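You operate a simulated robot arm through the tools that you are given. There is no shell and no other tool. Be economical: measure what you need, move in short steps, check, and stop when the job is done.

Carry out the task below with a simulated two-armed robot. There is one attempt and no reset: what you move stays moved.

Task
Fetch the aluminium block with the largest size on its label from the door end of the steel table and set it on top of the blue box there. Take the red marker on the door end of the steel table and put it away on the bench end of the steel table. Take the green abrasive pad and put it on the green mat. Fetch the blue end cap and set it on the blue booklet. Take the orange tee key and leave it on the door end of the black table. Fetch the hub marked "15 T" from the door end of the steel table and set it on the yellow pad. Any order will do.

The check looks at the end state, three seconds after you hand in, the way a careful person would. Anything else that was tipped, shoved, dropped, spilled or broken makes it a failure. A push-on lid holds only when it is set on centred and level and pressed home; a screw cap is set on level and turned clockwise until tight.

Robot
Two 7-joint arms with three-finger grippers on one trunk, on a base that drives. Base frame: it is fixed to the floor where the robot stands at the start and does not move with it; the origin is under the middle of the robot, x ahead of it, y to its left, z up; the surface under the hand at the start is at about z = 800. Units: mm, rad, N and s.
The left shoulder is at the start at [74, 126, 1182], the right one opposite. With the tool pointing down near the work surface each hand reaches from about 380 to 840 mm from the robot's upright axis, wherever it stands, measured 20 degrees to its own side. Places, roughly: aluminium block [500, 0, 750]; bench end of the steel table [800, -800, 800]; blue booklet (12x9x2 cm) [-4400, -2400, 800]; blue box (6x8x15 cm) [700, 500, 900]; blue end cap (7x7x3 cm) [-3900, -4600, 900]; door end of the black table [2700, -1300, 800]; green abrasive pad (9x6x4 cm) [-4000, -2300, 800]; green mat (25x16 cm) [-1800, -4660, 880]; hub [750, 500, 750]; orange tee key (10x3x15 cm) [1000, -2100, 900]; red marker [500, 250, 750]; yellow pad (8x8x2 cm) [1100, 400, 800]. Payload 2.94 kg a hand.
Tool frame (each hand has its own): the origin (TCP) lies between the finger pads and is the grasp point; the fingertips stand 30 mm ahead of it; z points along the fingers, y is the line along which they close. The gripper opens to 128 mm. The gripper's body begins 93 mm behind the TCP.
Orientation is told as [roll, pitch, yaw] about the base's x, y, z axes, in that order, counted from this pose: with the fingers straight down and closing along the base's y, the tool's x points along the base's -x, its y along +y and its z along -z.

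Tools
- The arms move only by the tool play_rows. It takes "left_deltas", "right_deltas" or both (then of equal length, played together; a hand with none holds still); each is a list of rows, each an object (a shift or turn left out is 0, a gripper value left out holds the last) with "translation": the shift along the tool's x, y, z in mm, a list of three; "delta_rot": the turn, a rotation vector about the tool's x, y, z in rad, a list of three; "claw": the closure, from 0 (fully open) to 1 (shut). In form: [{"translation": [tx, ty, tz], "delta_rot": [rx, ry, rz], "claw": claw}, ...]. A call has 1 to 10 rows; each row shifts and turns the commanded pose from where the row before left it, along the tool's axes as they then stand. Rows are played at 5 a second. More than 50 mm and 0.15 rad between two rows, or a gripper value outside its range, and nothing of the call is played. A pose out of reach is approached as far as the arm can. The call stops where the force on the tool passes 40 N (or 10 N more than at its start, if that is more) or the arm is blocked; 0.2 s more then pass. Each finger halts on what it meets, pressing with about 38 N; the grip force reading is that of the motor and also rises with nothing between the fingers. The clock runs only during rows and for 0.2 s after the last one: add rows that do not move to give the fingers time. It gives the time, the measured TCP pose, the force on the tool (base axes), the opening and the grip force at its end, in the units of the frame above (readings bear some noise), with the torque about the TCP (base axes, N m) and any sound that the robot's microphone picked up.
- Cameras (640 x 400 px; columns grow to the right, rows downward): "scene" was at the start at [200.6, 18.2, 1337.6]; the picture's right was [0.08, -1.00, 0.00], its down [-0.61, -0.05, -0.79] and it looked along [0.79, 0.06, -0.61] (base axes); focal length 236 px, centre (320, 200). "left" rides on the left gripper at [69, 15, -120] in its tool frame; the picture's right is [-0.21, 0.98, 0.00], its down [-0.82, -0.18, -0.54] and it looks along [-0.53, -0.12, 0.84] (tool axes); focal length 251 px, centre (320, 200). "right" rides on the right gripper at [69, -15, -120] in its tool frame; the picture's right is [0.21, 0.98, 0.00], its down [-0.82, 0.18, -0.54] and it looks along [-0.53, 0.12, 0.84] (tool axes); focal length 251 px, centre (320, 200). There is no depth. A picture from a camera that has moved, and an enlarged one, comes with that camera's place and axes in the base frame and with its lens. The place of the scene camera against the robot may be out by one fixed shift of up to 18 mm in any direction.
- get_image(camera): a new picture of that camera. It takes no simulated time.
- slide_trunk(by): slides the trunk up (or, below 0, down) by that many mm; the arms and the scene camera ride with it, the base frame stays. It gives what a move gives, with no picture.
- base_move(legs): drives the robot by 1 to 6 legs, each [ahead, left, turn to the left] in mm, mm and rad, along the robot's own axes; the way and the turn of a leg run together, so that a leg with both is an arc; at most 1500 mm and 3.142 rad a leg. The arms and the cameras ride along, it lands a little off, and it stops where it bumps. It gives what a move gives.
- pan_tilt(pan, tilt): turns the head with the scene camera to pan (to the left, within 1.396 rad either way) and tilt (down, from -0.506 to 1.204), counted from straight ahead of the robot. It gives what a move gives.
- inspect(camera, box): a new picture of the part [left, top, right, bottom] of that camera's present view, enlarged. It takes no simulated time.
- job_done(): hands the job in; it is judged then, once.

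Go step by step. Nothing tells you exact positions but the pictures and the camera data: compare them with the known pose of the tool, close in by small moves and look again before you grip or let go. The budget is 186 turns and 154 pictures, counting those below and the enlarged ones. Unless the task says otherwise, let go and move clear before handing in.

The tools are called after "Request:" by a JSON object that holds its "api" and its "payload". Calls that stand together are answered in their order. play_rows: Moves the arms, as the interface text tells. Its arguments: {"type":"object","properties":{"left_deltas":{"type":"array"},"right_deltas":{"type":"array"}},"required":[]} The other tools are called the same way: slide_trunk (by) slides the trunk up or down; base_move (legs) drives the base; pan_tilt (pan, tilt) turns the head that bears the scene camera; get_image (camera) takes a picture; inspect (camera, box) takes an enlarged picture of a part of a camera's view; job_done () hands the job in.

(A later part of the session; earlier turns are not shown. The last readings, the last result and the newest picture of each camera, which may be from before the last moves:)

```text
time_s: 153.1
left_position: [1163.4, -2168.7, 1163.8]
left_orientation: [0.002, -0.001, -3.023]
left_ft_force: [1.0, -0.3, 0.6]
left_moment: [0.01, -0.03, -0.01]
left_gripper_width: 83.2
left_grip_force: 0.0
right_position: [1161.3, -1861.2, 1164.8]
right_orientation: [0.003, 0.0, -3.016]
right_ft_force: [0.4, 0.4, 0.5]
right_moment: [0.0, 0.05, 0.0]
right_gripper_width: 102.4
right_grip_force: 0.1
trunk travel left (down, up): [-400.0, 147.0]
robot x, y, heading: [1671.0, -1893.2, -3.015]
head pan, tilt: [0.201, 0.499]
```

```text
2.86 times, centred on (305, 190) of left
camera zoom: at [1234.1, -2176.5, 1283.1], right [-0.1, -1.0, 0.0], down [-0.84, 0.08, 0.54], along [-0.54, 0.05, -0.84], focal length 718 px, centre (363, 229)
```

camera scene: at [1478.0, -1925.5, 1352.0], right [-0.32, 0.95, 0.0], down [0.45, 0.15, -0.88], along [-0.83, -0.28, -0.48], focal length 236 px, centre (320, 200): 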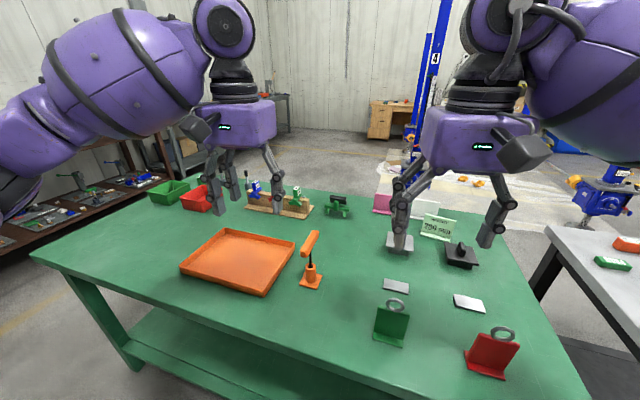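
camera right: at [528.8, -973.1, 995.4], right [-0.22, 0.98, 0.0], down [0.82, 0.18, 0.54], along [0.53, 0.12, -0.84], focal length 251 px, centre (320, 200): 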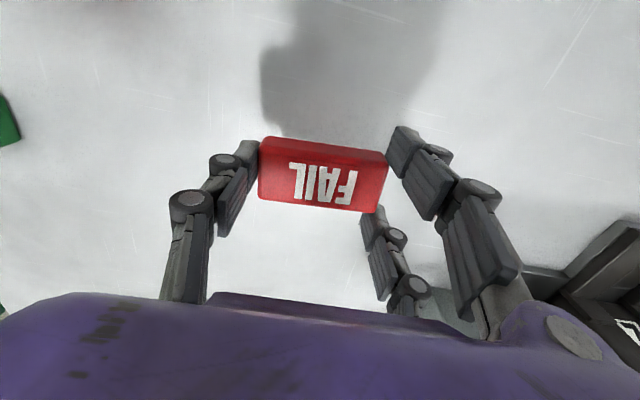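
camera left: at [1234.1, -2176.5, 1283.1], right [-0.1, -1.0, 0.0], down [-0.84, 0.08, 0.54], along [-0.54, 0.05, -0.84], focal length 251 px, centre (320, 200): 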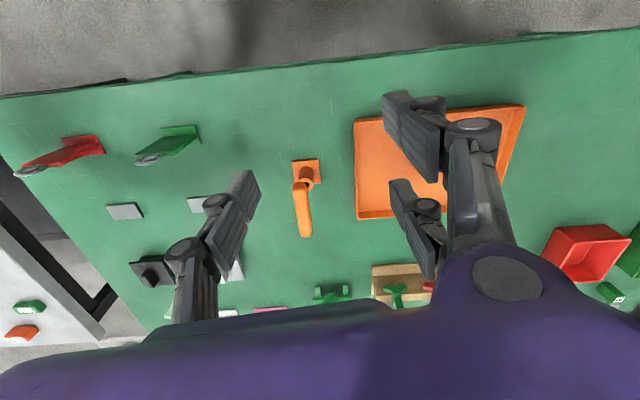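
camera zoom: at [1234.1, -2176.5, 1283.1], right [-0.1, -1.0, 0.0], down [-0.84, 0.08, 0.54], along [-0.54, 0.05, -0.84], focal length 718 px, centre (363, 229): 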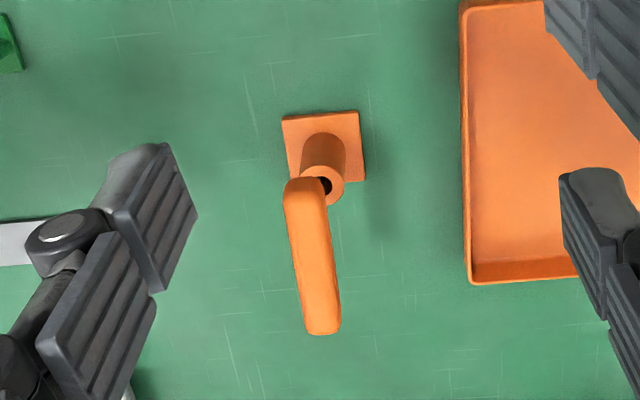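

The tee key stands upright in a small orange holder; its handle centre triangulates to (984, -2123, 920), running along x. I bring the left hand over it, aligned.

Request:
{"api": "play_rows", "payload": {"left_deltas": [{"delta_rot": [0, 0, 0.13]}, {"translation": [-36, -9, 20]}, {"translation": [-36, -9, 30]}, {"translation": [-36, -9, 35]}, {"translation": [-36, -9, 35]}, {"translation": [-35, -9, 30]}, {"translation": [0, 0, 0]}]}}

Request:
{"api": "get_image", "payload": {"camera": "left"}}

Request:
{"api": "inspect", "payload": {"camera": "scene", "box": [230, 150, 390, 300]}}

```text
refused: row 4 steps farther than a row can; nothing moved
```

```text
84 pictures are left
camera left: at [1234.1, -2176.5, 1283.1], right [-0.1, -1.0, 0.0], down [-0.84, 0.08, 0.54], along [-0.54, 0.05, -0.84], focal length 251 px, centre (320, 200)
```

left: 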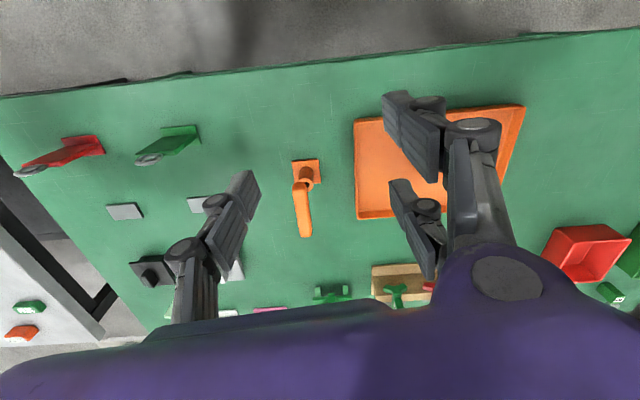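

```text
2.67 times, centred on (310, 225) of scene
camera zoom: at [1478.0, -1925.5, 1352.0], right [-0.32, 0.95, 0.0], down [0.45, 0.15, -0.88], along [-0.83, -0.28, -0.48], focal length 630 px, centre (347, 133)
```

zoom: 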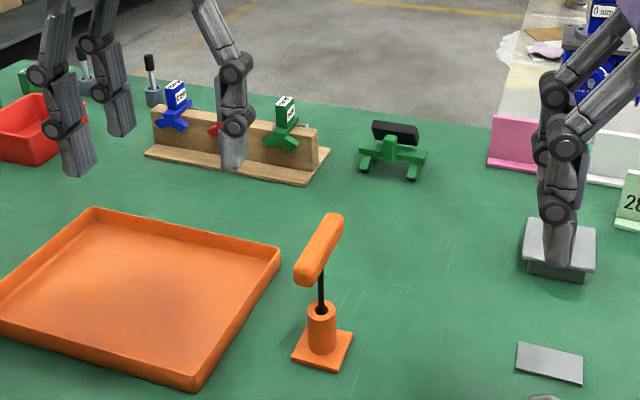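

Request:
{"api": "play_rows", "payload": {"left_deltas": [{"delta_rot": [0, 0, 0.13]}, {"translation": [-36, -9, 20]}, {"translation": [-36, -9, 26]}, {"translation": [-36, -9, 30]}, {"translation": [-36, -9, 30]}, {"translation": [-35, -9, 30]}, {"translation": [0, 0, 28]}, {"translation": [0, 0, 0]}]}}

Request:
{"api": "get_image", "payload": {"camera": "left"}}

Request:
{"api": "inspect", "payload": {"camera": "scene", "box": [230, 150, 390, 300]}}

```text
time_s: 154.9
left_position: [985.9, -2122.2, 997.9]
left_orientation: [0.002, -0.001, 3.132]
left_ft_force: [-0.3, 0.8, 0.2]
left_moment: [-0.02, 0.02, -0.05]
left_gripper_width: 83.3
left_grip_force: 0.1
right_position: [1162.1, -1861.7, 1164.2]
right_orientation: [0.002, -0.001, -3.016]
right_ft_force: [0.4, 0.4, -0.2]
right_moment: [-0.01, -0.01, -0.01]
right_gripper_width: 102.5
right_grip_force: 0.0
trunk travel left (down, up): [-400.0, 147.0]
robot x, y, heading: [1666.7, -1894.2, -3.025]
head pan, tilt: [0.201, 0.499]
```

```text
82 pictures are left
camera left: at [1053.9, -2138.5, 1118.0], right [-0.23, -0.97, 0.0], down [-0.82, 0.19, 0.54], along [-0.53, 0.12, -0.84], focal length 251 px, centre (320, 200)
```

left: 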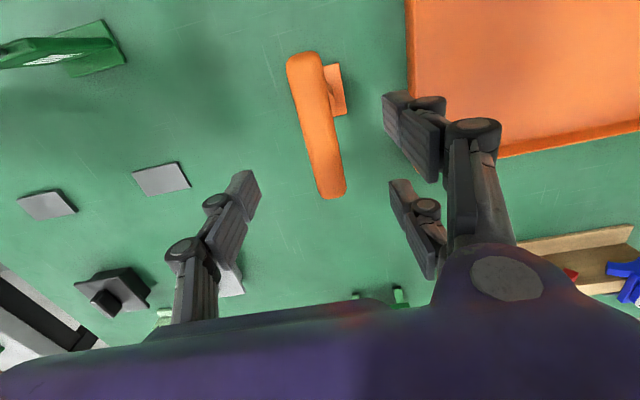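

```text
2.67 times, centred on (310, 225) of scene
camera zoom: at [1478.0, -1925.0, 1352.0], right [-0.32, 0.95, 0.0], down [0.45, 0.15, -0.88], along [-0.83, -0.28, -0.48], focal length 630 px, centre (347, 133)
```

zoom: 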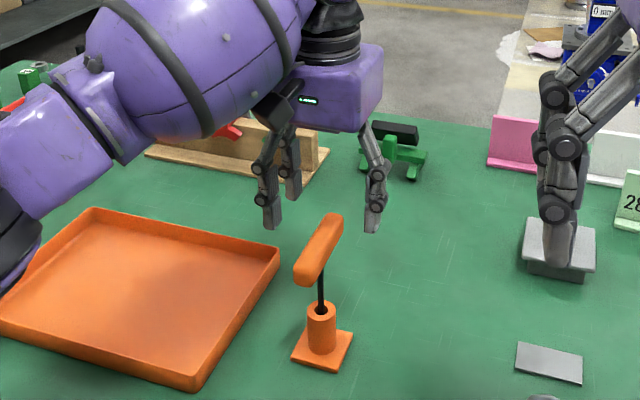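

Aligned. I descend so the fingers straddle the handle and check.

Request:
{"api": "play_rows", "payload": {"left_deltas": [{"translation": [0, 2, 25]}, {"translation": [0, 0, 25]}, {"translation": [0, 0, 22]}, {"translation": [0, 0, 0]}]}}

Request:
{"api": "get_image", "payload": {"camera": "left"}}

Request:
{"api": "inspect", "payload": {"camera": "scene", "box": [250, 180, 390, 300]}}

```text
time_s: 155.9
left_position: [985.3, -2125.4, 927.3]
left_orientation: [0.003, 0.001, 3.131]
left_ft_force: [0.2, 0.4, -0.4]
left_moment: [-0.01, 0.02, -0.01]
left_gripper_width: 83.3
left_grip_force: 0.0
right_position: [1162.2, -1862.1, 1163.8]
right_orientation: [0.002, -0.002, -3.017]
right_ft_force: [0.2, 0.2, 0.2]
right_moment: [0.01, 0.0, -0.01]
right_gripper_width: 102.4
right_grip_force: 0.1
trunk travel left (down, up): [-400.0, 147.0]
robot x, y, heading: [1672.2, -1891.3, -3.017]
head pan, tilt: [0.201, 0.499]
```

```text
80 pictures are left
camera left: at [1054.1, -2142.2, 1047.1], right [-0.22, -0.97, 0.0], down [-0.82, 0.19, 0.54], along [-0.53, 0.12, -0.84], focal length 251 px, centre (320, 200)
```

left: 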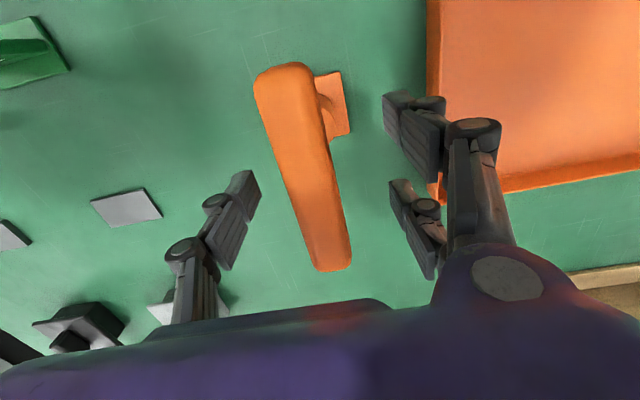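

```text
3.33 times, centred on (320, 240) of scene
camera zoom: at [1478.1, -1925.3, 1352.0], right [-0.32, 0.95, 0.0], down [0.45, 0.15, -0.88], along [-0.83, -0.28, -0.48], focal length 788 px, centre (320, 67)
```

zoom: 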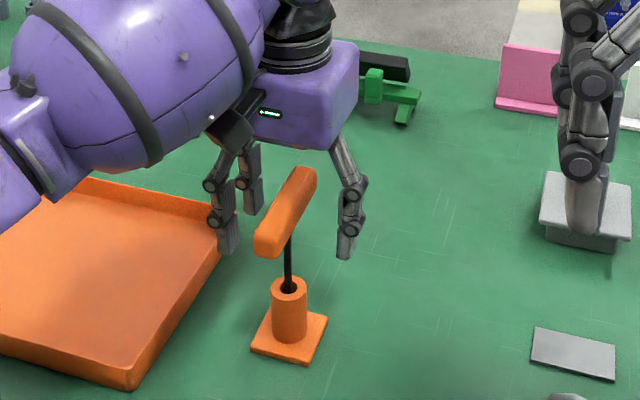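

Request:
{"api": "play_rows", "payload": {"left_deltas": [{"translation": [2, -3, 5]}, {"claw": 0.55}, {"claw": 0.7}, {"claw": 0.85}, {"claw": 0.95}, {"claw": 0.95}]}}

Request:
{"api": "get_image", "payload": {"camera": "left"}}

```text
time_s: 157.3
left_position: [986.7, -2122.8, 922.4]
left_orientation: [0.003, 0.001, 3.13]
left_ft_force: [0.4, -1.2, -0.3]
left_moment: [-0.01, 0.02, 0.02]
left_gripper_width: 19.8
left_grip_force: 37.2
right_position: [1163.0, -1862.7, 1163.2]
right_orientation: [0.002, 0.001, -3.016]
right_ft_force: [-0.6, 0.5, -1.4]
right_moment: [-0.02, -0.03, 0.01]
right_gripper_width: 102.4
right_grip_force: 0.0
trunk travel left (down, up): [-400.0, 147.0]
robot x, y, heading: [1669.5, -1894.1, -3.018]
head pan, tilt: [0.201, 0.499]
```

```text
78 pictures are left
camera left: at [1055.9, -2139.4, 1042.0], right [-0.22, -0.97, 0.0], down [-0.82, 0.19, 0.54], along [-0.53, 0.12, -0.84], focal length 251 px, centre (320, 200)
```

left: 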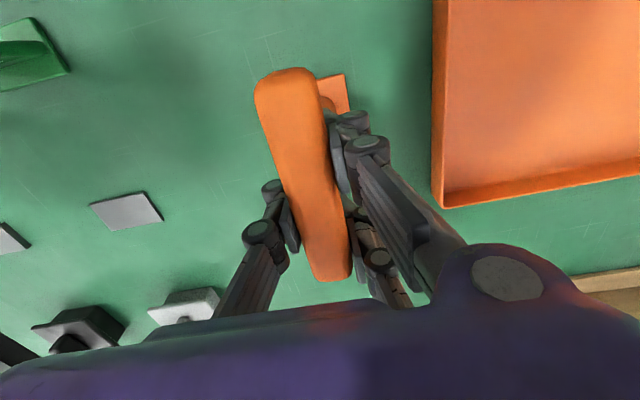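

Gripped. Lift straight up, out of the holder.

Request:
{"api": "play_rows", "payload": {"left_deltas": [{"translation": [0, 0, -15]}, {"translation": [0, 0, -20]}, {"translation": [0, 0, -25]}, {"translation": [0, 0, -25]}, {"translation": [0, 0, -30]}, {"translation": [0, 0, -40]}, {"translation": [0, 0, -40]}, {"translation": [0, 0, 0]}]}}

Request:
{"api": "get_image", "payload": {"camera": "scene"}}

```text
time_s: 159.1
left_position: [986.7, -2121.3, 1115.3]
left_orientation: [0.002, 0.0, 3.131]
left_ft_force: [-0.1, 0.1, -3.0]
left_moment: [-0.03, 0.03, 0.02]
left_gripper_width: 19.8
left_grip_force: 37.7
right_position: [1161.8, -1863.3, 1163.6]
right_orientation: [0.001, -0.001, -3.017]
right_ft_force: [-0.4, -0.1, -1.1]
right_moment: [0.02, -0.04, 0.0]
right_gripper_width: 102.3
right_grip_force: 0.0
trunk travel left (down, up): [-400.0, 147.0]
robot x, y, heading: [1672.2, -1896.9, -3.021]
head pan, tilt: [0.201, 0.499]
```

```text
77 pictures are left
camera scene: at [1477.1, -1925.9, 1351.8], right [-0.32, 0.95, 0.0], down [0.45, 0.15, -0.88], along [-0.83, -0.28, -0.48], focal length 236 px, centre (320, 200)
```

scene: 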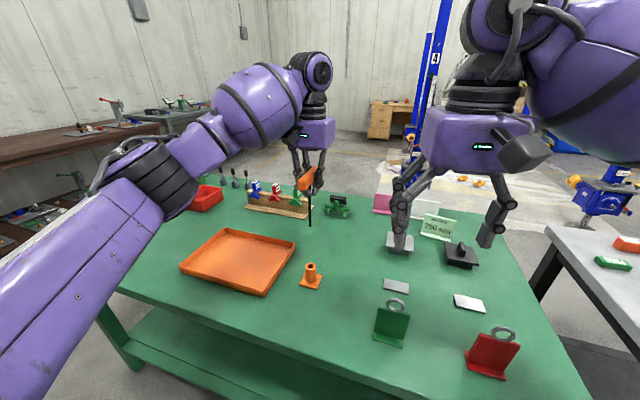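

The key is out of its holder. I pull it back a bit, then turn around and drive to the door end of the black table.

Request:
{"api": "play_rows", "payload": {"left_deltas": [{"translation": [30, 0, -20]}, {"translation": [40, 0, -20]}, {"translation": [40, 0, -20]}]}}

Request:
{"api": "base_move", "payload": {"legs": [[0, 0, 3.02], [230, 545, 0]]}}

Request:
{"api": "get_image", "payload": {"camera": "scene"}}

Request:
{"api": "get_image", "payload": {"camera": "left"}}

```text
time_s: 159.9
left_position: [1099.2, -2122.2, 1177.2]
left_orientation: [0.001, 0.002, 3.131]
left_ft_force: [0.3, 0.4, -3.3]
left_moment: [-0.02, 0.09, 0.03]
left_gripper_width: 19.6
left_grip_force: 37.8
right_position: [1163.6, -1861.6, 1165.6]
right_orientation: [0.002, 0.001, -3.017]
right_ft_force: [-0.1, 0.8, -0.6]
right_moment: [0.0, 0.03, 0.02]
right_gripper_width: 102.4
right_grip_force: 0.0
trunk travel left (down, up): [-400.0, 147.0]
robot x, y, heading: [1671.6, -1897.9, -3.023]
head pan, tilt: [0.201, 0.499]
```

```text
time_s: 172.2
left_position: [2487.1, -1193.2, 1176.5]
left_orientation: [0.003, 0.001, -0.121]
left_ft_force: [-0.2, -0.7, -2.2]
left_moment: [-0.03, -0.03, 0.01]
left_gripper_width: 20.3
left_grip_force: 37.8
right_position: [2394.4, -1443.9, 1164.0]
right_orientation: [0.002, 0.0, 0.013]
right_ft_force: [-0.8, 0.4, 0.0]
right_moment: [0.0, -0.04, -0.02]
right_gripper_width: 102.4
right_grip_force: 0.1
trunk travel left (down, up): [-400.0, 147.0]
robot x, y, heading: [1895.3, -1359.9, 0.015]
head pan, tilt: [0.201, 0.499]
```

```text
76 pictures are left
camera scene: at [2096.1, -1324.5, 1352.0], right [0.21, -0.98, 0.0], down [-0.47, -0.1, -0.88], along [0.86, 0.19, -0.48], focal length 236 px, centre (320, 200)
```

scene: 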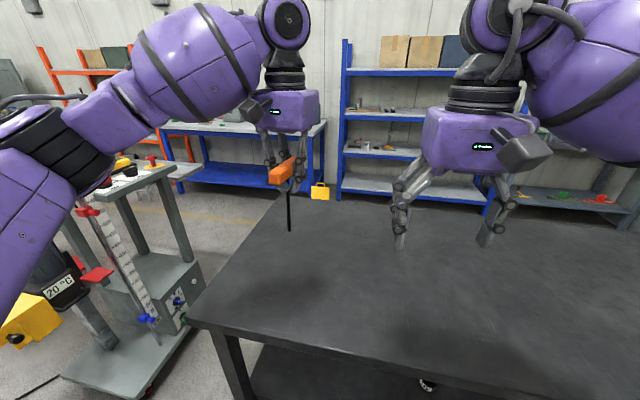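

```text
75 pictures are left
camera left: at [2420.3, -1171.3, 1295.8], right [0.33, 0.94, 0.0], down [0.79, -0.28, 0.54], along [0.51, -0.18, -0.84], focal length 251 px, centre (320, 200)
```

left: 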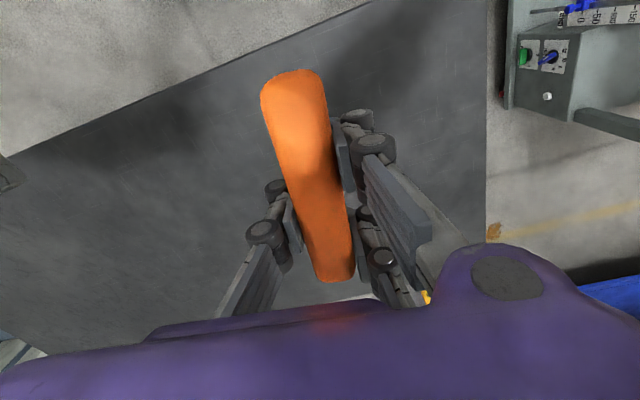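

The black table is empty and its door end is beneath the left hand. To lay the key down, I tilt the hand inward so the shaft goes nearly horizontal.

Request:
{"api": "play_rows", "payload": {"left_deltas": [{"translation": [-40, 0, 0], "delta_rot": [0.14, 0, 0]}, {"delta_rot": [0.14, 0, 0]}, {"delta_rot": [0.14, 0, 0]}, {"delta_rot": [0.14, 0, 0]}, {"delta_rot": [0.14, 0, 0]}, {"delta_rot": [0.14, 0, 0]}, {"delta_rot": [0.14, 0, 0]}, {"delta_rot": [0.14, 0, 0]}, {"delta_rot": [0.1, 0, 0]}, {}]}}

Request:
{"api": "get_image", "payload": {"camera": "scene"}}

```text
time_s: 174.4
left_position: [2526.5, -1199.4, 1175.3]
left_orientation: [-1.217, 0.0, -0.124]
left_ft_force: [0.2, -0.3, -1.9]
left_moment: [0.0, -0.03, 0.03]
left_gripper_width: 20.1
left_grip_force: 37.9
right_position: [2394.4, -1444.4, 1163.8]
right_orientation: [0.001, 0.0, 0.012]
right_ft_force: [-0.5, -0.1, -0.5]
right_moment: [0.04, -0.02, -0.01]
right_gripper_width: 102.4
right_grip_force: 0.0
trunk travel left (down, up): [-400.0, 147.0]
robot x, y, heading: [1890.0, -1356.7, 0.013]
head pan, tilt: [0.201, 0.499]
```

```text
74 pictures are left
camera scene: at [2095.9, -1324.6, 1352.0], right [0.21, -0.98, 0.0], down [-0.47, -0.1, -0.88], along [0.86, 0.19, -0.48], focal length 236 px, centre (320, 200)
```

scene: 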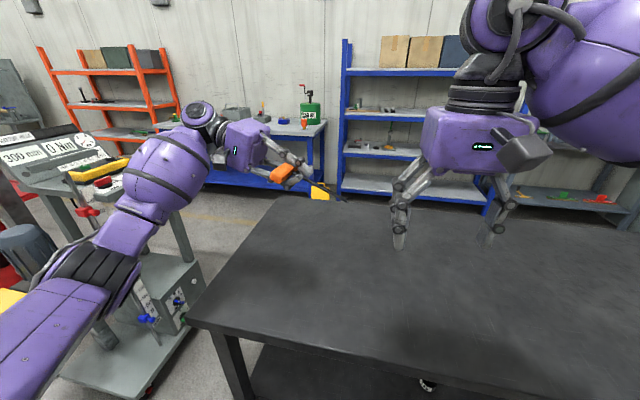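

The shaft is nearly horizontal. I shift the base 100 mm right for clearance from the test bench, then lower.

Request:
{"api": "base_move", "payload": {"legs": [[0, -100, 0]]}}

Request:
{"api": "play_rows", "payload": {"left_deltas": [{"translation": [0, 42, 15.5]}, {"translation": [0, 42, 15.5]}, {"translation": [0, 42, 15.5]}, {"translation": [0, 42, 15.5]}, {"translation": [0, 42, 15.5]}, {}]}}

Request:
{"api": "get_image", "payload": {"camera": "scene"}}

Request:
{"api": "get_image", "payload": {"camera": "right"}}

```text
time_s: 176.0
left_position: [2528.6, -1298.4, 1175.8]
left_orientation: [-1.216, -0.001, -0.121]
left_ft_force: [0.2, -1.0, -1.3]
left_moment: [-0.05, 0.0, 0.01]
left_gripper_width: 20.4
left_grip_force: 37.9
right_position: [2396.1, -1545.0, 1163.5]
right_orientation: [0.001, 0.0, 0.013]
right_ft_force: [0.3, -0.7, 0.2]
right_moment: [-0.03, -0.01, 0.0]
right_gripper_width: 102.6
right_grip_force: 0.1
trunk travel left (down, up): [-400.0, 147.0]
robot x, y, heading: [1894.6, -1453.4, 0.011]
head pan, tilt: [0.201, 0.499]
```

```text
time_s: 177.4
left_position: [2527.9, -1298.1, 952.9]
left_orientation: [-1.217, 0.0, -0.121]
left_ft_force: [0.2, 0.2, -2.3]
left_moment: [-0.05, -0.02, 0.05]
left_gripper_width: 20.3
left_grip_force: 38.2
right_position: [2395.6, -1544.8, 1163.3]
right_orientation: [0.003, 0.0, 0.012]
right_ft_force: [0.3, -0.2, -1.2]
right_moment: [0.0, -0.01, 0.0]
right_gripper_width: 102.6
right_grip_force: 0.1
trunk travel left (down, up): [-400.0, 147.0]
robot x, y, heading: [1893.3, -1457.1, 0.012]
head pan, tilt: [0.201, 0.499]
```

```text
73 pictures are left
camera scene: at [2097.1, -1425.4, 1352.0], right [0.21, -0.98, 0.0], down [-0.47, -0.1, -0.88], along [0.86, 0.19, -0.48], focal length 236 px, centre (320, 200)
```

scene: 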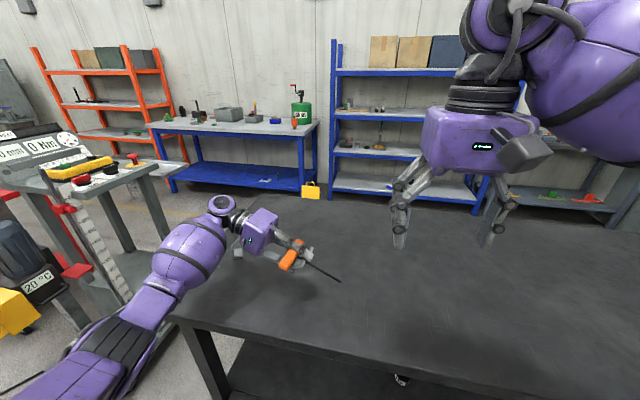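

```text
72 pictures are left
camera right: at [2326.4, -1562.0, 1284.7], right [-0.23, 0.97, 0.0], down [0.82, 0.19, 0.54], along [0.53, 0.12, -0.84], focal length 251 px, centre (320, 200)
```

right: 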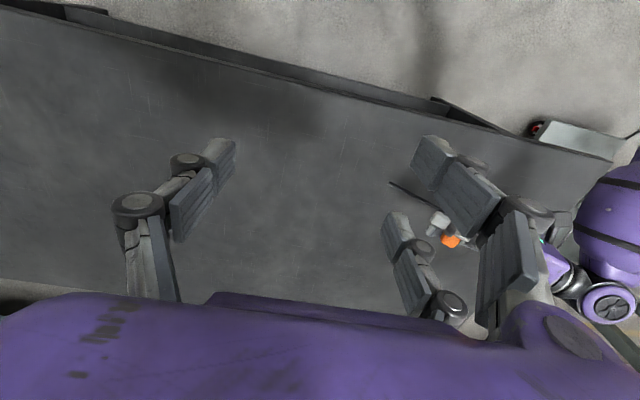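

Request:
{"api": "play_rows", "payload": {"left_deltas": [{"translation": [0, 28, 10.3]}, {"translation": [0, 28, 10.3]}, {}]}}

Request:
{"api": "get_image", "payload": {"camera": "scene"}}

```text
time_s: 178.2
left_position: [2527.9, -1297.3, 891.2]
left_orientation: [-1.217, -0.001, -0.12]
left_ft_force: [-0.4, 0.6, -2.7]
left_moment: [-0.05, -0.03, 0.0]
left_gripper_width: 20.0
left_grip_force: 37.9
right_position: [2394.7, -1544.9, 1164.6]
right_orientation: [0.003, 0.0, 0.014]
right_ft_force: [0.8, 0.1, 0.0]
right_moment: [0.04, -0.01, -0.02]
right_gripper_width: 102.4
right_grip_force: 0.2
trunk travel left (down, up): [-400.0, 147.0]
robot x, y, heading: [1894.1, -1458.1, 0.018]
head pan, tilt: [0.201, 0.499]
```

```text
71 pictures are left
camera scene: at [2097.2, -1425.3, 1352.0], right [0.21, -0.98, 0.0], down [-0.47, -0.1, -0.88], along [0.86, 0.19, -0.48], focal length 236 px, centre (320, 200)
```

scene: 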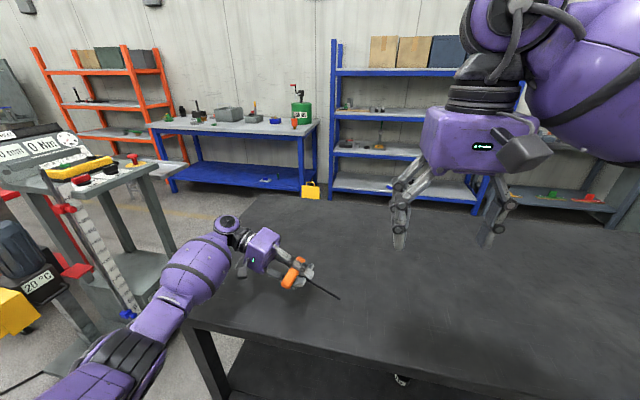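

Request:
{"api": "play_rows", "payload": {"left_deltas": [{"translation": [0, 9.4, 3.4]}, {"translation": [0, 9.4, 3.4]}, {"translation": [0, 4.7, 1.7]}, {"translation": [0, 4.7, 1.7]}, {}]}}

Request:
{"api": "inspect", "payload": {"camera": "scene", "box": [160, 200, 400, 350]}}

```text
time_s: 179.4
left_position: [2528.3, -1297.7, 862.1]
left_orientation: [-1.217, 0.001, -0.12]
left_ft_force: [-0.1, 0.4, -2.8]
left_moment: [-0.06, -0.03, 0.03]
left_gripper_width: 20.4
left_grip_force: 37.9
right_position: [2396.1, -1545.0, 1164.9]
right_orientation: [0.002, 0.001, 0.015]
right_ft_force: [-0.1, 0.5, 0.0]
right_moment: [0.02, 0.04, -0.02]
right_gripper_width: 102.6
right_grip_force: 0.0
trunk travel left (down, up): [-400.0, 147.0]
robot x, y, heading: [1893.4, -1456.0, 0.015]
head pan, tilt: [0.201, 0.499]
```

```text
2.67 times, centred on (280, 275) of scene
camera zoom: at [2097.4, -1425.3, 1352.0], right [0.21, -0.98, 0.0], down [-0.47, -0.1, -0.88], along [0.86, 0.19, -0.48], focal length 630 px, centre (427, 0)
```

zoom: 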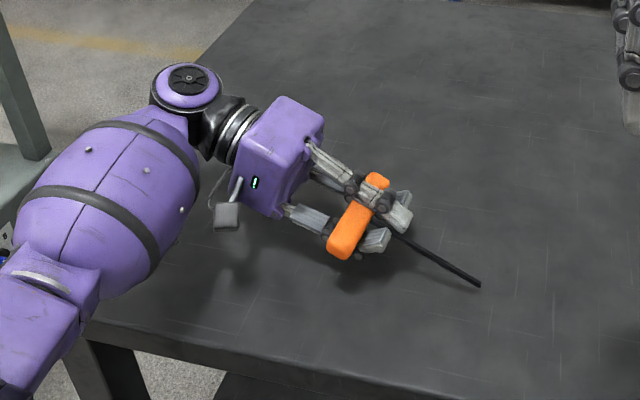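

Request:
{"api": "play_rows", "payload": {"left_deltas": [{"translation": [0, 2.8, 1]}, {"translation": [0, 2.8, 1]}, {"translation": [0, 2.8, 1]}, {"translation": [0, 2.8, 1]}, {"translation": [0, 2.8, 1]}, {"translation": [0, 2.8, 1]}, {}]}}

Request:
{"api": "inspect", "payload": {"camera": "scene", "box": [160, 200, 400, 350]}}

```text
time_s: 181.0
left_position: [2528.2, -1298.1, 846.1]
left_orientation: [-1.219, -0.002, -0.121]
left_ft_force: [1.3, 1.0, 2.4]
left_moment: [-0.46, 0.03, 0.1]
left_gripper_width: 20.2
left_grip_force: 38.1
right_position: [2395.7, -1544.3, 1165.5]
right_orientation: [0.002, -0.001, 0.014]
right_ft_force: [0.7, 0.4, 0.4]
right_moment: [0.02, 0.01, 0.02]
right_gripper_width: 102.4
right_grip_force: 0.0
trunk travel left (down, up): [-400.0, 147.0]
robot x, y, heading: [1893.3, -1459.9, 0.018]
head pan, tilt: [0.201, 0.499]
```

```text
2.67 times, centred on (280, 275) of scene
camera zoom: at [2097.2, -1425.2, 1352.0], right [0.21, -0.98, 0.0], down [-0.47, -0.1, -0.88], along [0.86, 0.19, -0.48], focal length 630 px, centre (427, 0)
```

zoom: 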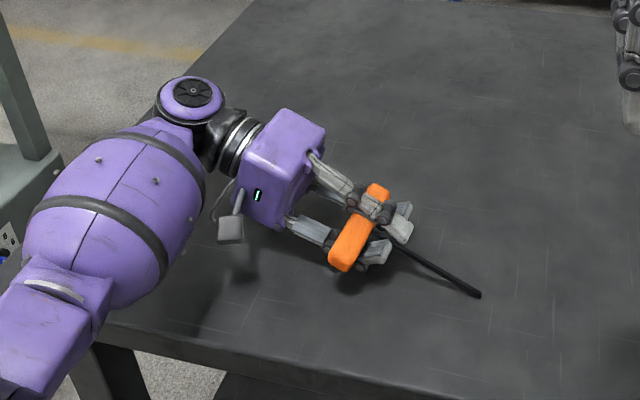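

The shaft tip touches the table. I open a little, lower a touch, and withdraw along the tool axis.

Request:
{"api": "play_rows", "payload": {"left_deltas": [{"claw": 0.78}, {"claw": 0.74}, {}, {"translation": [0, 5, 2]}, {}]}}

Request:
{"api": "inspect", "payload": {"camera": "scene", "box": [220, 230, 380, 330]}}

```text
time_s: 182.2
left_position: [2528.8, -1299.4, 838.2]
left_orientation: [-1.217, 0.0, -0.122]
left_ft_force: [-1.0, 0.3, -2.3]
left_moment: [-0.09, 0.03, -0.03]
left_gripper_width: 34.6
left_grip_force: 1.3
right_position: [2396.0, -1543.8, 1163.9]
right_orientation: [0.003, -0.001, 0.015]
right_ft_force: [-0.6, -0.2, 0.7]
right_moment: [-0.01, -0.03, 0.0]
right_gripper_width: 102.4
right_grip_force: 0.0
trunk travel left (down, up): [-400.0, 147.0]
robot x, y, heading: [1893.5, -1457.5, 0.013]
head pan, tilt: [0.201, 0.499]
```

```text
4.00 times, centred on (300, 280) of scene
camera zoom: at [2097.3, -1425.3, 1352.0], right [0.21, -0.98, 0.0], down [-0.47, -0.1, -0.88], along [0.86, 0.19, -0.48], focal length 946 px, centre (400, -120)
```

zoom: 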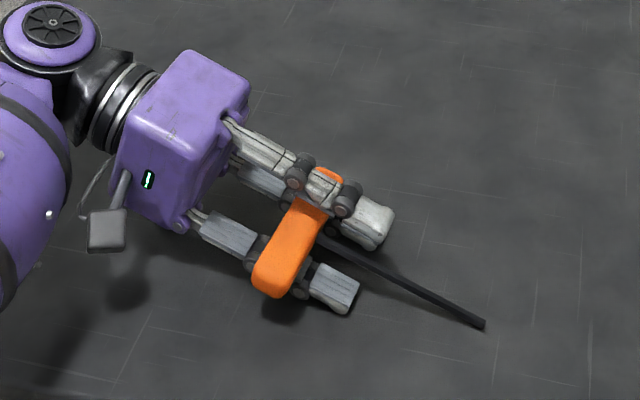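

Request:
{"api": "play_rows", "payload": {"left_deltas": [{"translation": [0, 0, -15]}, {"translation": [0, 0, -15]}, {"translation": [0, 0, -15]}, {"translation": [0, 0, -20]}, {"translation": [0, 0, -20]}, {"translation": [0, 0, -20]}]}}

Request:
{"api": "inspect", "payload": {"camera": "scene", "box": [220, 230, 380, 330]}}

```text
time_s: 183.6
left_position: [2539.5, -1200.0, 875.0]
left_orientation: [-1.219, 0.002, -0.12]
left_ft_force: [-0.2, 0.0, -3.1]
left_moment: [-0.04, 0.01, 0.01]
left_gripper_width: 34.6
left_grip_force: 1.7
right_position: [2395.5, -1545.2, 1165.2]
right_orientation: [0.002, -0.002, 0.015]
right_ft_force: [-0.1, -0.6, 0.6]
right_moment: [0.0, -0.02, 0.01]
right_gripper_width: 102.2
right_grip_force: 0.0
trunk travel left (down, up): [-400.0, 147.0]
robot x, y, heading: [1892.0, -1460.8, 0.015]
head pan, tilt: [0.201, 0.499]
```

```text
4.00 times, centred on (300, 280) of scene
camera zoom: at [2097.4, -1425.0, 1351.9], right [0.21, -0.98, 0.0], down [-0.47, -0.1, -0.88], along [0.86, 0.19, -0.48], focal length 946 px, centre (400, -120)
```

zoom: 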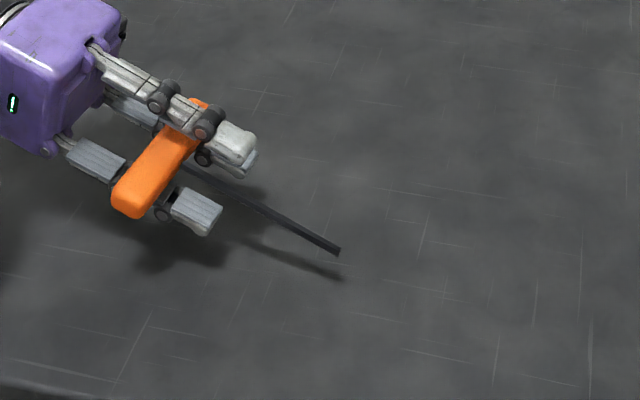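

The key still rides with the fingers. I lower again until near the table, open wider, and then withdraw.

Request:
{"api": "play_rows", "payload": {"left_deltas": [{"translation": [0, 13, 5]}, {"translation": [0, 13, 5]}, {}, {"claw": 0.65}, {"claw": 0.55}, {}]}}

Request:
{"api": "inspect", "payload": {"camera": "scene", "box": [220, 230, 380, 330]}}

```text
time_s: 185.0
left_position: [2539.2, -1200.4, 848.8]
left_orientation: [-1.216, 0.001, -0.12]
left_ft_force: [-0.5, 0.7, -2.1]
left_moment: [-0.08, -0.04, 0.01]
left_gripper_width: 59.1
left_grip_force: 1.0
right_position: [2395.2, -1544.3, 1164.8]
right_orientation: [0.003, 0.0, 0.014]
right_ft_force: [-0.5, -0.2, -0.3]
right_moment: [0.01, 0.03, -0.01]
right_gripper_width: 102.4
right_grip_force: 0.1
trunk travel left (down, up): [-400.0, 147.0]
robot x, y, heading: [1893.9, -1459.3, 0.011]
head pan, tilt: [0.201, 0.499]
```

```text
4.00 times, centred on (300, 280) of scene
camera zoom: at [2097.4, -1425.3, 1352.0], right [0.21, -0.98, 0.0], down [-0.47, -0.1, -0.88], along [0.86, 0.19, -0.48], focal length 946 px, centre (400, -120)
```

zoom: 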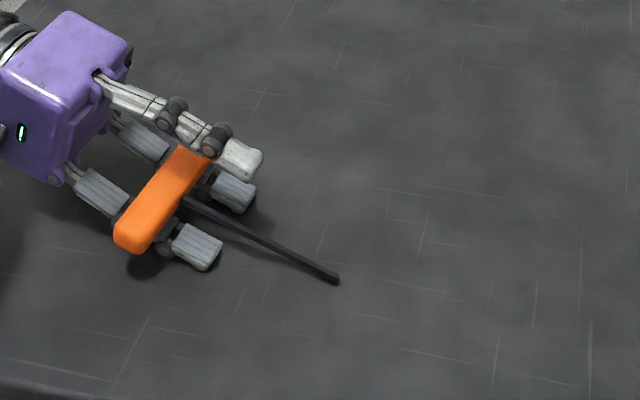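

I steepen the fingers so the handle slides down off them onto the table.

Request:
{"api": "play_rows", "payload": {"left_deltas": [{"translation": [0, -3.8, -1.4], "delta_rot": [-0.1, 0, 0]}, {"delta_rot": [-0.12, 0, 0]}, {"delta_rot": [-0.12, 0, 0]}, {"delta_rot": [-0.12, 0, 0]}, {"delta_rot": [-0.12, 0, 0]}, {}]}}

Request:
{"api": "inspect", "payload": {"camera": "scene", "box": [220, 230, 380, 330]}}

```text
time_s: 186.4
left_position: [2540.2, -1199.7, 851.8]
left_orientation: [-0.632, 0.0, -0.121]
left_ft_force: [-0.2, 0.7, -2.7]
left_moment: [-0.06, -0.03, -0.01]
left_gripper_width: 58.5
left_grip_force: 0.8
right_position: [2396.2, -1545.0, 1164.6]
right_orientation: [0.001, 0.001, 0.012]
right_ft_force: [0.1, 0.2, 0.0]
right_moment: [-0.01, -0.05, 0.01]
right_gripper_width: 102.2
right_grip_force: 0.1
trunk travel left (down, up): [-400.0, 147.0]
robot x, y, heading: [1891.5, -1459.8, 0.014]
head pan, tilt: [0.201, 0.499]
```

```text
4.00 times, centred on (300, 280) of scene
camera zoom: at [2097.5, -1425.1, 1351.9], right [0.21, -0.98, 0.0], down [-0.47, -0.1, -0.88], along [0.86, 0.19, -0.48], focal length 946 px, centre (400, -120)
```

zoom: 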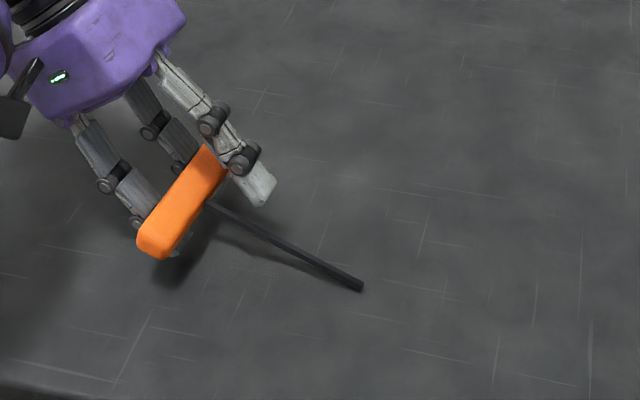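

Request:
{"api": "play_rows", "payload": {"left_deltas": [{"claw": 0.45}, {"translation": [0, 0, -10], "claw": 0.4}, {"translation": [0, 0, -15]}, {"translation": [0, 0, -15]}, {}]}}

Request:
{"api": "inspect", "payload": {"camera": "scene", "box": [220, 230, 380, 330]}}

```text
time_s: 187.6
left_position: [2542.1, -1176.0, 882.1]
left_orientation: [-0.638, 0.0, -0.119]
left_ft_force: [0.8, 0.8, -1.8]
left_moment: [-0.06, -0.02, 0.01]
left_gripper_width: 77.0
left_grip_force: 0.1
right_position: [2396.7, -1544.8, 1163.0]
right_orientation: [0.003, 0.0, 0.015]
right_ft_force: [0.0, 0.1, 1.3]
right_moment: [-0.03, -0.01, -0.04]
right_gripper_width: 102.3
right_grip_force: 0.1
trunk travel left (down, up): [-400.0, 147.0]
robot x, y, heading: [1890.1, -1458.1, 0.013]
head pan, tilt: [0.201, 0.499]
```

```text
4.00 times, centred on (300, 280) of scene
camera zoom: at [2097.5, -1425.4, 1351.9], right [0.21, -0.98, 0.0], down [-0.47, -0.1, -0.88], along [0.86, 0.19, -0.48], focal length 946 px, centre (400, -120)
```

zoom: 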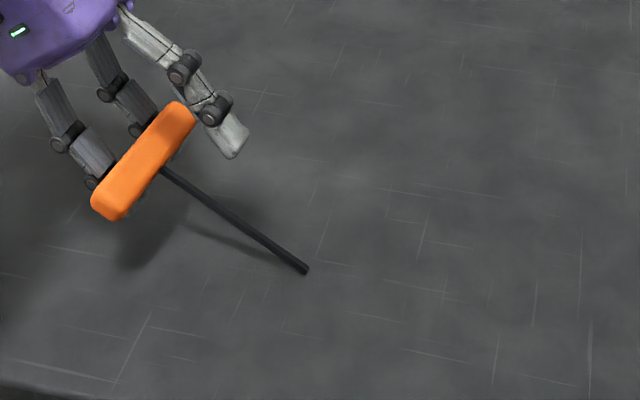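

Request:
{"api": "play_rows", "payload": {"left_deltas": [{"translation": [0, 0, 12]}, {"translation": [0, 0, 12], "delta_rot": [-0.1, 0, 0]}, {"delta_rot": [-0.12, 0, 0]}, {"delta_rot": [-0.12, 0, 0]}, {"delta_rot": [-0.12, 0, 0]}, {"delta_rot": [-0.12, 0, 0]}, {}]}}

Request:
{"api": "inspect", "payload": {"camera": "scene", "box": [220, 230, 380, 330]}}

```text
time_s: 189.2
left_position: [2539.9, -1192.0, 866.3]
left_orientation: [-0.055, 0.0, -0.12]
left_ft_force: [0.1, 0.3, 0.2]
left_moment: [0.0, -0.04, 0.03]
left_gripper_width: 76.9
left_grip_force: 0.1
right_position: [2395.4, -1544.1, 1163.1]
right_orientation: [0.004, -0.001, 0.013]
right_ft_force: [0.7, 0.6, -0.3]
right_moment: [0.01, 0.01, 0.0]
right_gripper_width: 102.3
right_grip_force: 0.1
trunk travel left (down, up): [-400.0, 147.0]
robot x, y, heading: [1893.4, -1454.9, 0.012]
head pan, tilt: [0.201, 0.499]
```

```text
4.00 times, centred on (300, 280) of scene
camera zoom: at [2097.1, -1425.1, 1352.0], right [0.21, -0.98, 0.0], down [-0.47, -0.1, -0.88], along [0.86, 0.19, -0.48], focal length 946 px, centre (400, -120)
```

zoom: 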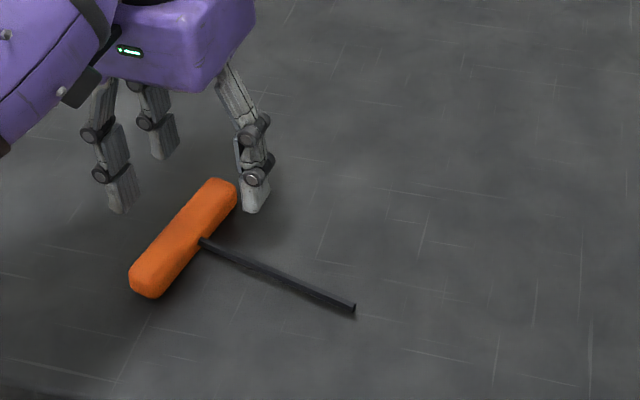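

The key now lies flat on the door end of the black table. I rise clear.

Request:
{"api": "play_rows", "payload": {"left_deltas": [{"translation": [0, 0, -25]}, {"translation": [0, 0, -40]}, {"translation": [0, 0, -45], "delta_rot": [-0.05, 0, 0.0]}, {"translation": [0, 0, -45]}, {"translation": [0, 0, -45]}, {"translation": [0, 0, -45], "delta_rot": [0, 0, -0.12]}, {"translation": [0, 0, -45]}]}}

Request:
{"api": "get_image", "payload": {"camera": "scene"}}

```text
time_s: 190.8
left_position: [2540.9, -1183.4, 1155.7]
left_orientation: [-0.007, 0.002, -0.001]
left_ft_force: [0.1, 1.0, 0.0]
left_moment: [0.04, -0.03, -0.02]
left_gripper_width: 76.9
left_grip_force: 0.1
right_position: [2394.1, -1546.3, 1164.6]
right_orientation: [0.001, -0.001, 0.013]
right_ft_force: [0.0, -0.1, -0.3]
right_moment: [0.03, -0.01, 0.01]
right_gripper_width: 102.5
right_grip_force: 0.0
trunk travel left (down, up): [-400.0, 147.0]
robot x, y, heading: [1892.3, -1457.9, 0.014]
head pan, tilt: [0.201, 0.499]
```

```text
62 pictures are left
camera scene: at [2096.2, -1426.1, 1352.1], right [0.21, -0.98, 0.0], down [-0.47, -0.1, -0.88], along [0.86, 0.19, -0.48], focal length 236 px, centre (320, 200)
```

scene: 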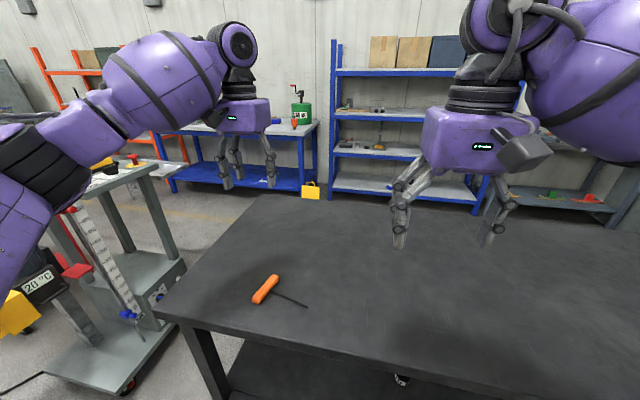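

The key is set. Next, the long drive to the south-west: first round the green table, then facing the south benches and sideways to the west.

Request:
{"api": "base_move", "payload": {"legs": [[-190, -1400, 0], [0, -560, -0.014], [0, 0, -1.571]]}}

Request:
{"api": "pan_tilt", "payload": {"pan": -1.1, "tilt": 0.2}}

Request:
{"api": "get_image", "payload": {"camera": "scene"}}

```text
time_s: 212.2
left_position: [1994.4, -4093.3, 1155.6]
left_orientation: [-0.007, 0.0, -1.579]
left_ft_force: [-0.3, 0.8, 0.6]
left_moment: [0.02, 0.0, 0.0]
left_gripper_width: 76.7
left_grip_force: 0.0
right_position: [1634.6, -3945.7, 1163.4]
right_orientation: [0.003, -0.002, -1.564]
right_ft_force: [-0.5, 0.0, -0.7]
right_moment: [-0.03, -0.01, -0.03]
right_gripper_width: 102.6
right_grip_force: 0.2
trunk travel left (down, up): [-400.0, 147.0]
robot x, y, heading: [1727.8, -3441.2, -1.562]
head pan, tilt: [0.201, 0.499]
```

```text
time_s: 213.7
left_position: [1994.9, -4093.9, 1155.0]
left_orientation: [-0.007, 0.0, -1.58]
left_ft_force: [0.1, 0.0, -0.4]
left_moment: [0.03, -0.03, 0.02]
left_gripper_width: 77.1
left_grip_force: 0.0
right_position: [1633.6, -3944.1, 1163.9]
right_orientation: [0.002, -0.001, -1.565]
right_ft_force: [0.0, 0.3, 0.5]
right_moment: [-0.01, -0.01, -0.02]
right_gripper_width: 102.2
right_grip_force: 0.1
trunk travel left (down, up): [-400.0, 147.0]
robot x, y, heading: [1730.8, -3443.4, -1.565]
head pan, tilt: [-1.1, 0.201]
```

```text
61 pictures are left
camera scene: at [1647.9, -3586.4, 1379.7], right [-0.46, 0.89, 0.0], down [0.18, 0.09, -0.98], along [-0.87, -0.45, -0.2], focal length 236 px, centre (320, 200)
```

scene: 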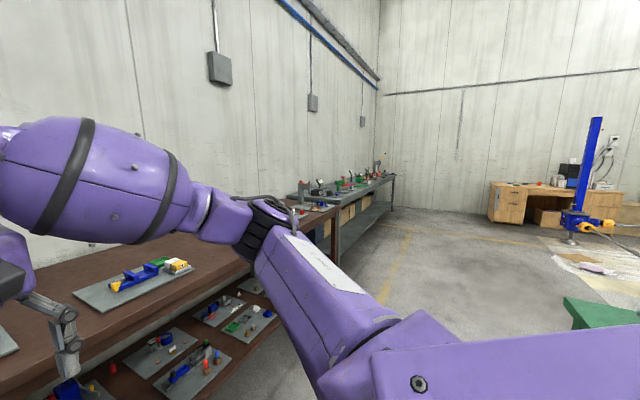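

The aisle west is clear: the grey bench along the south wall and the wooden desk in the west corner. I strafe west in legs.

Request:
{"api": "base_move", "payload": {"legs": [[0, -1400, 0], [0, -1400, 0], [0, -1400, 0], [0, -1230, 0]]}}

Request:
{"api": "pan_tilt", "payload": {"pan": 0.0, "tilt": 0.4}}

Request:
{"api": "get_image", "payload": {"camera": "scene"}}

```text
time_s: 260.6
left_position: [-3380.5, -4145.6, 1154.3]
left_orientation: [-0.006, 0.0, -1.553]
left_ft_force: [0.2, 0.5, -0.1]
left_moment: [-0.01, -0.01, 0.0]
left_gripper_width: 77.0
left_grip_force: 0.1
right_position: [-3744.3, -4007.5, 1165.2]
right_orientation: [0.001, 0.0, -1.539]
right_ft_force: [-0.4, -0.3, 0.2]
right_moment: [-0.04, 0.03, 0.02]
right_gripper_width: 102.5
right_grip_force: 0.0
trunk travel left (down, up): [-400.0, 147.0]
robot x, y, heading: [-3664.3, -3502.9, -1.543]
head pan, tilt: [-1.1, 0.201]
```

```text
time_s: 261.9
left_position: [-3380.5, -4146.1, 1154.7]
left_orientation: [-0.009, 0.0, -1.553]
left_ft_force: [-0.1, -0.1, -0.8]
left_moment: [0.01, 0.05, 0.01]
left_gripper_width: 76.7
left_grip_force: 0.1
right_position: [-3745.8, -4006.7, 1164.5]
right_orientation: [0.002, 0.0, -1.539]
right_ft_force: [0.0, -0.2, -0.4]
right_moment: [0.03, 0.01, -0.01]
right_gripper_width: 102.4
right_grip_force: 0.1
trunk travel left (down, up): [-400.0, 147.0]
robot x, y, heading: [-3665.1, -3507.2, -1.538]
head pan, tilt: [0.0, 0.4]
```

```text
60 pictures are left
camera scene: at [-3656.4, -3696.4, 1361.1], right [-1.0, -0.03, 0.0], down [-0.01, 0.39, -0.92], along [0.03, -0.92, -0.39], focal length 236 px, centre (320, 200)
```

scene: 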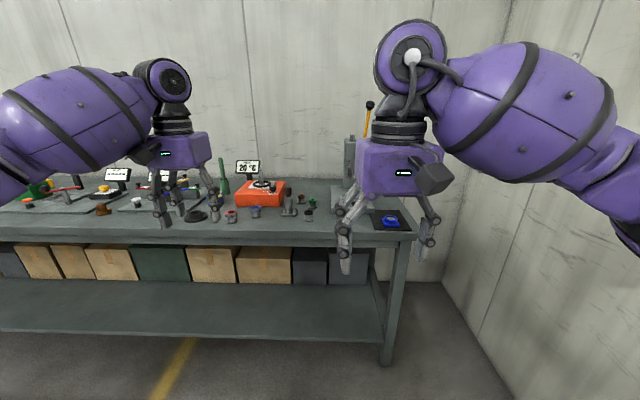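

The blue end cap is at about (-3939, -4636) on a dark square on the bench's west end. I retract the left hand, and drive forward.

Request:
{"api": "play_rows", "payload": {"left_deltas": [{"translation": [45, 0, 0]}, {"translation": [45, 0, 0]}, {"translation": [45, 0, 0]}]}}

Request:
{"api": "base_move", "payload": {"legs": [[0, -60, -0.03], [490, 0, 0]]}}

Request:
{"api": "get_image", "payload": {"camera": "right"}}

Request:
{"api": "get_image", "payload": {"camera": "scene"}}

```text
time_s: 262.7
left_position: [-3383.2, -4008.0, 1157.4]
left_orientation: [-0.008, -0.001, -1.554]
left_ft_force: [0.3, 0.2, 0.2]
left_moment: [-0.01, 0.0, 0.01]
left_gripper_width: 76.9
left_grip_force: 0.1
right_position: [-3743.9, -4005.1, 1164.5]
right_orientation: [0.0, -0.003, -1.538]
right_ft_force: [0.3, 1.4, 0.0]
right_moment: [-0.06, 0.03, 0.02]
right_gripper_width: 102.4
right_grip_force: 0.1
trunk travel left (down, up): [-400.0, 147.0]
robot x, y, heading: [-3665.1, -3506.1, -1.537]
head pan, tilt: [0.0, 0.4]
```

```text
time_s: 266.4
left_position: [-3456.3, -4509.2, 1156.0]
left_orientation: [-0.007, 0.0, -1.584]
left_ft_force: [-0.1, -0.9, -0.8]
left_moment: [0.01, 0.04, 0.02]
left_gripper_width: 76.5
left_grip_force: 0.1
right_position: [-3818.3, -4495.6, 1163.8]
right_orientation: [0.003, 0.0, -1.569]
right_ft_force: [-0.2, -0.3, 0.4]
right_moment: [-0.01, 0.03, 0.0]
right_gripper_width: 102.4
right_grip_force: 0.0
trunk travel left (down, up): [-400.0, 147.0]
robot x, y, heading: [-3725.6, -3993.7, -1.566]
head pan, tilt: [0.0, 0.4]
```

```text
59 pictures are left
camera right: at [-3833.6, -4427.3, 1284.7], right [0.98, 0.22, 0.0], down [0.18, -0.82, 0.54], along [0.12, -0.53, -0.84], focal length 251 px, centre (320, 200)
```

right: 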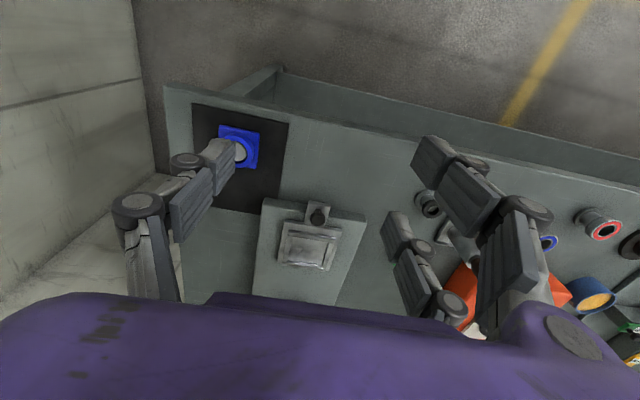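

```text
58 pictures are left
camera scene: at [-3720.5, -4187.2, 1361.2], right [-1.0, 0.0, 0.0], down [0.0, 0.39, -0.92], along [0.0, -0.92, -0.39], focal length 236 px, centre (320, 200)
```

scene: 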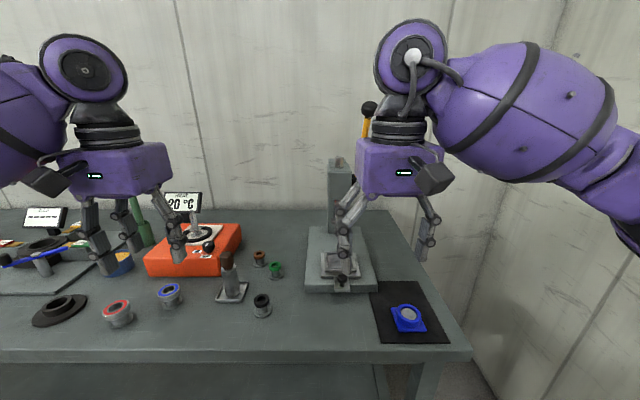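

Request:
{"api": "inspect", "payload": {"camera": "scene", "box": [350, 260, 470, 350]}}

Request:
{"api": "inspect", "payload": {"camera": "right", "box": [170, 90, 310, 210]}}

```text
4.44 times, centred on (410, 305) of scene
camera zoom: at [-3720.5, -4187.2, 1361.2], right [-1.0, 0.0, 0.0], down [0.0, 0.39, -0.92], along [0.0, -0.92, -0.39], focal length 1051 px, centre (-80, -267)
```

zoom: 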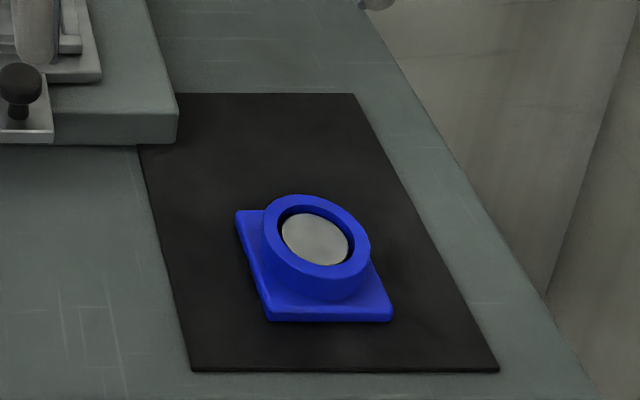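

```text
3.33 times, centred on (240, 150) of right
camera zoom: at [-3833.6, -4427.3, 1284.7], right [0.98, 0.22, 0.0], down [0.18, -0.82, 0.54], along [0.12, -0.53, -0.84], focal length 838 px, centre (587, 367)
```

zoom: 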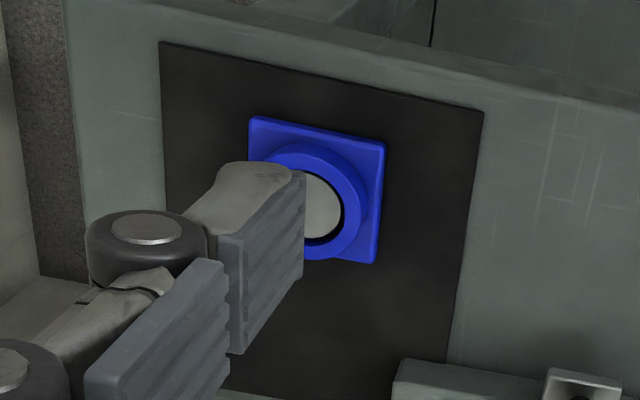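

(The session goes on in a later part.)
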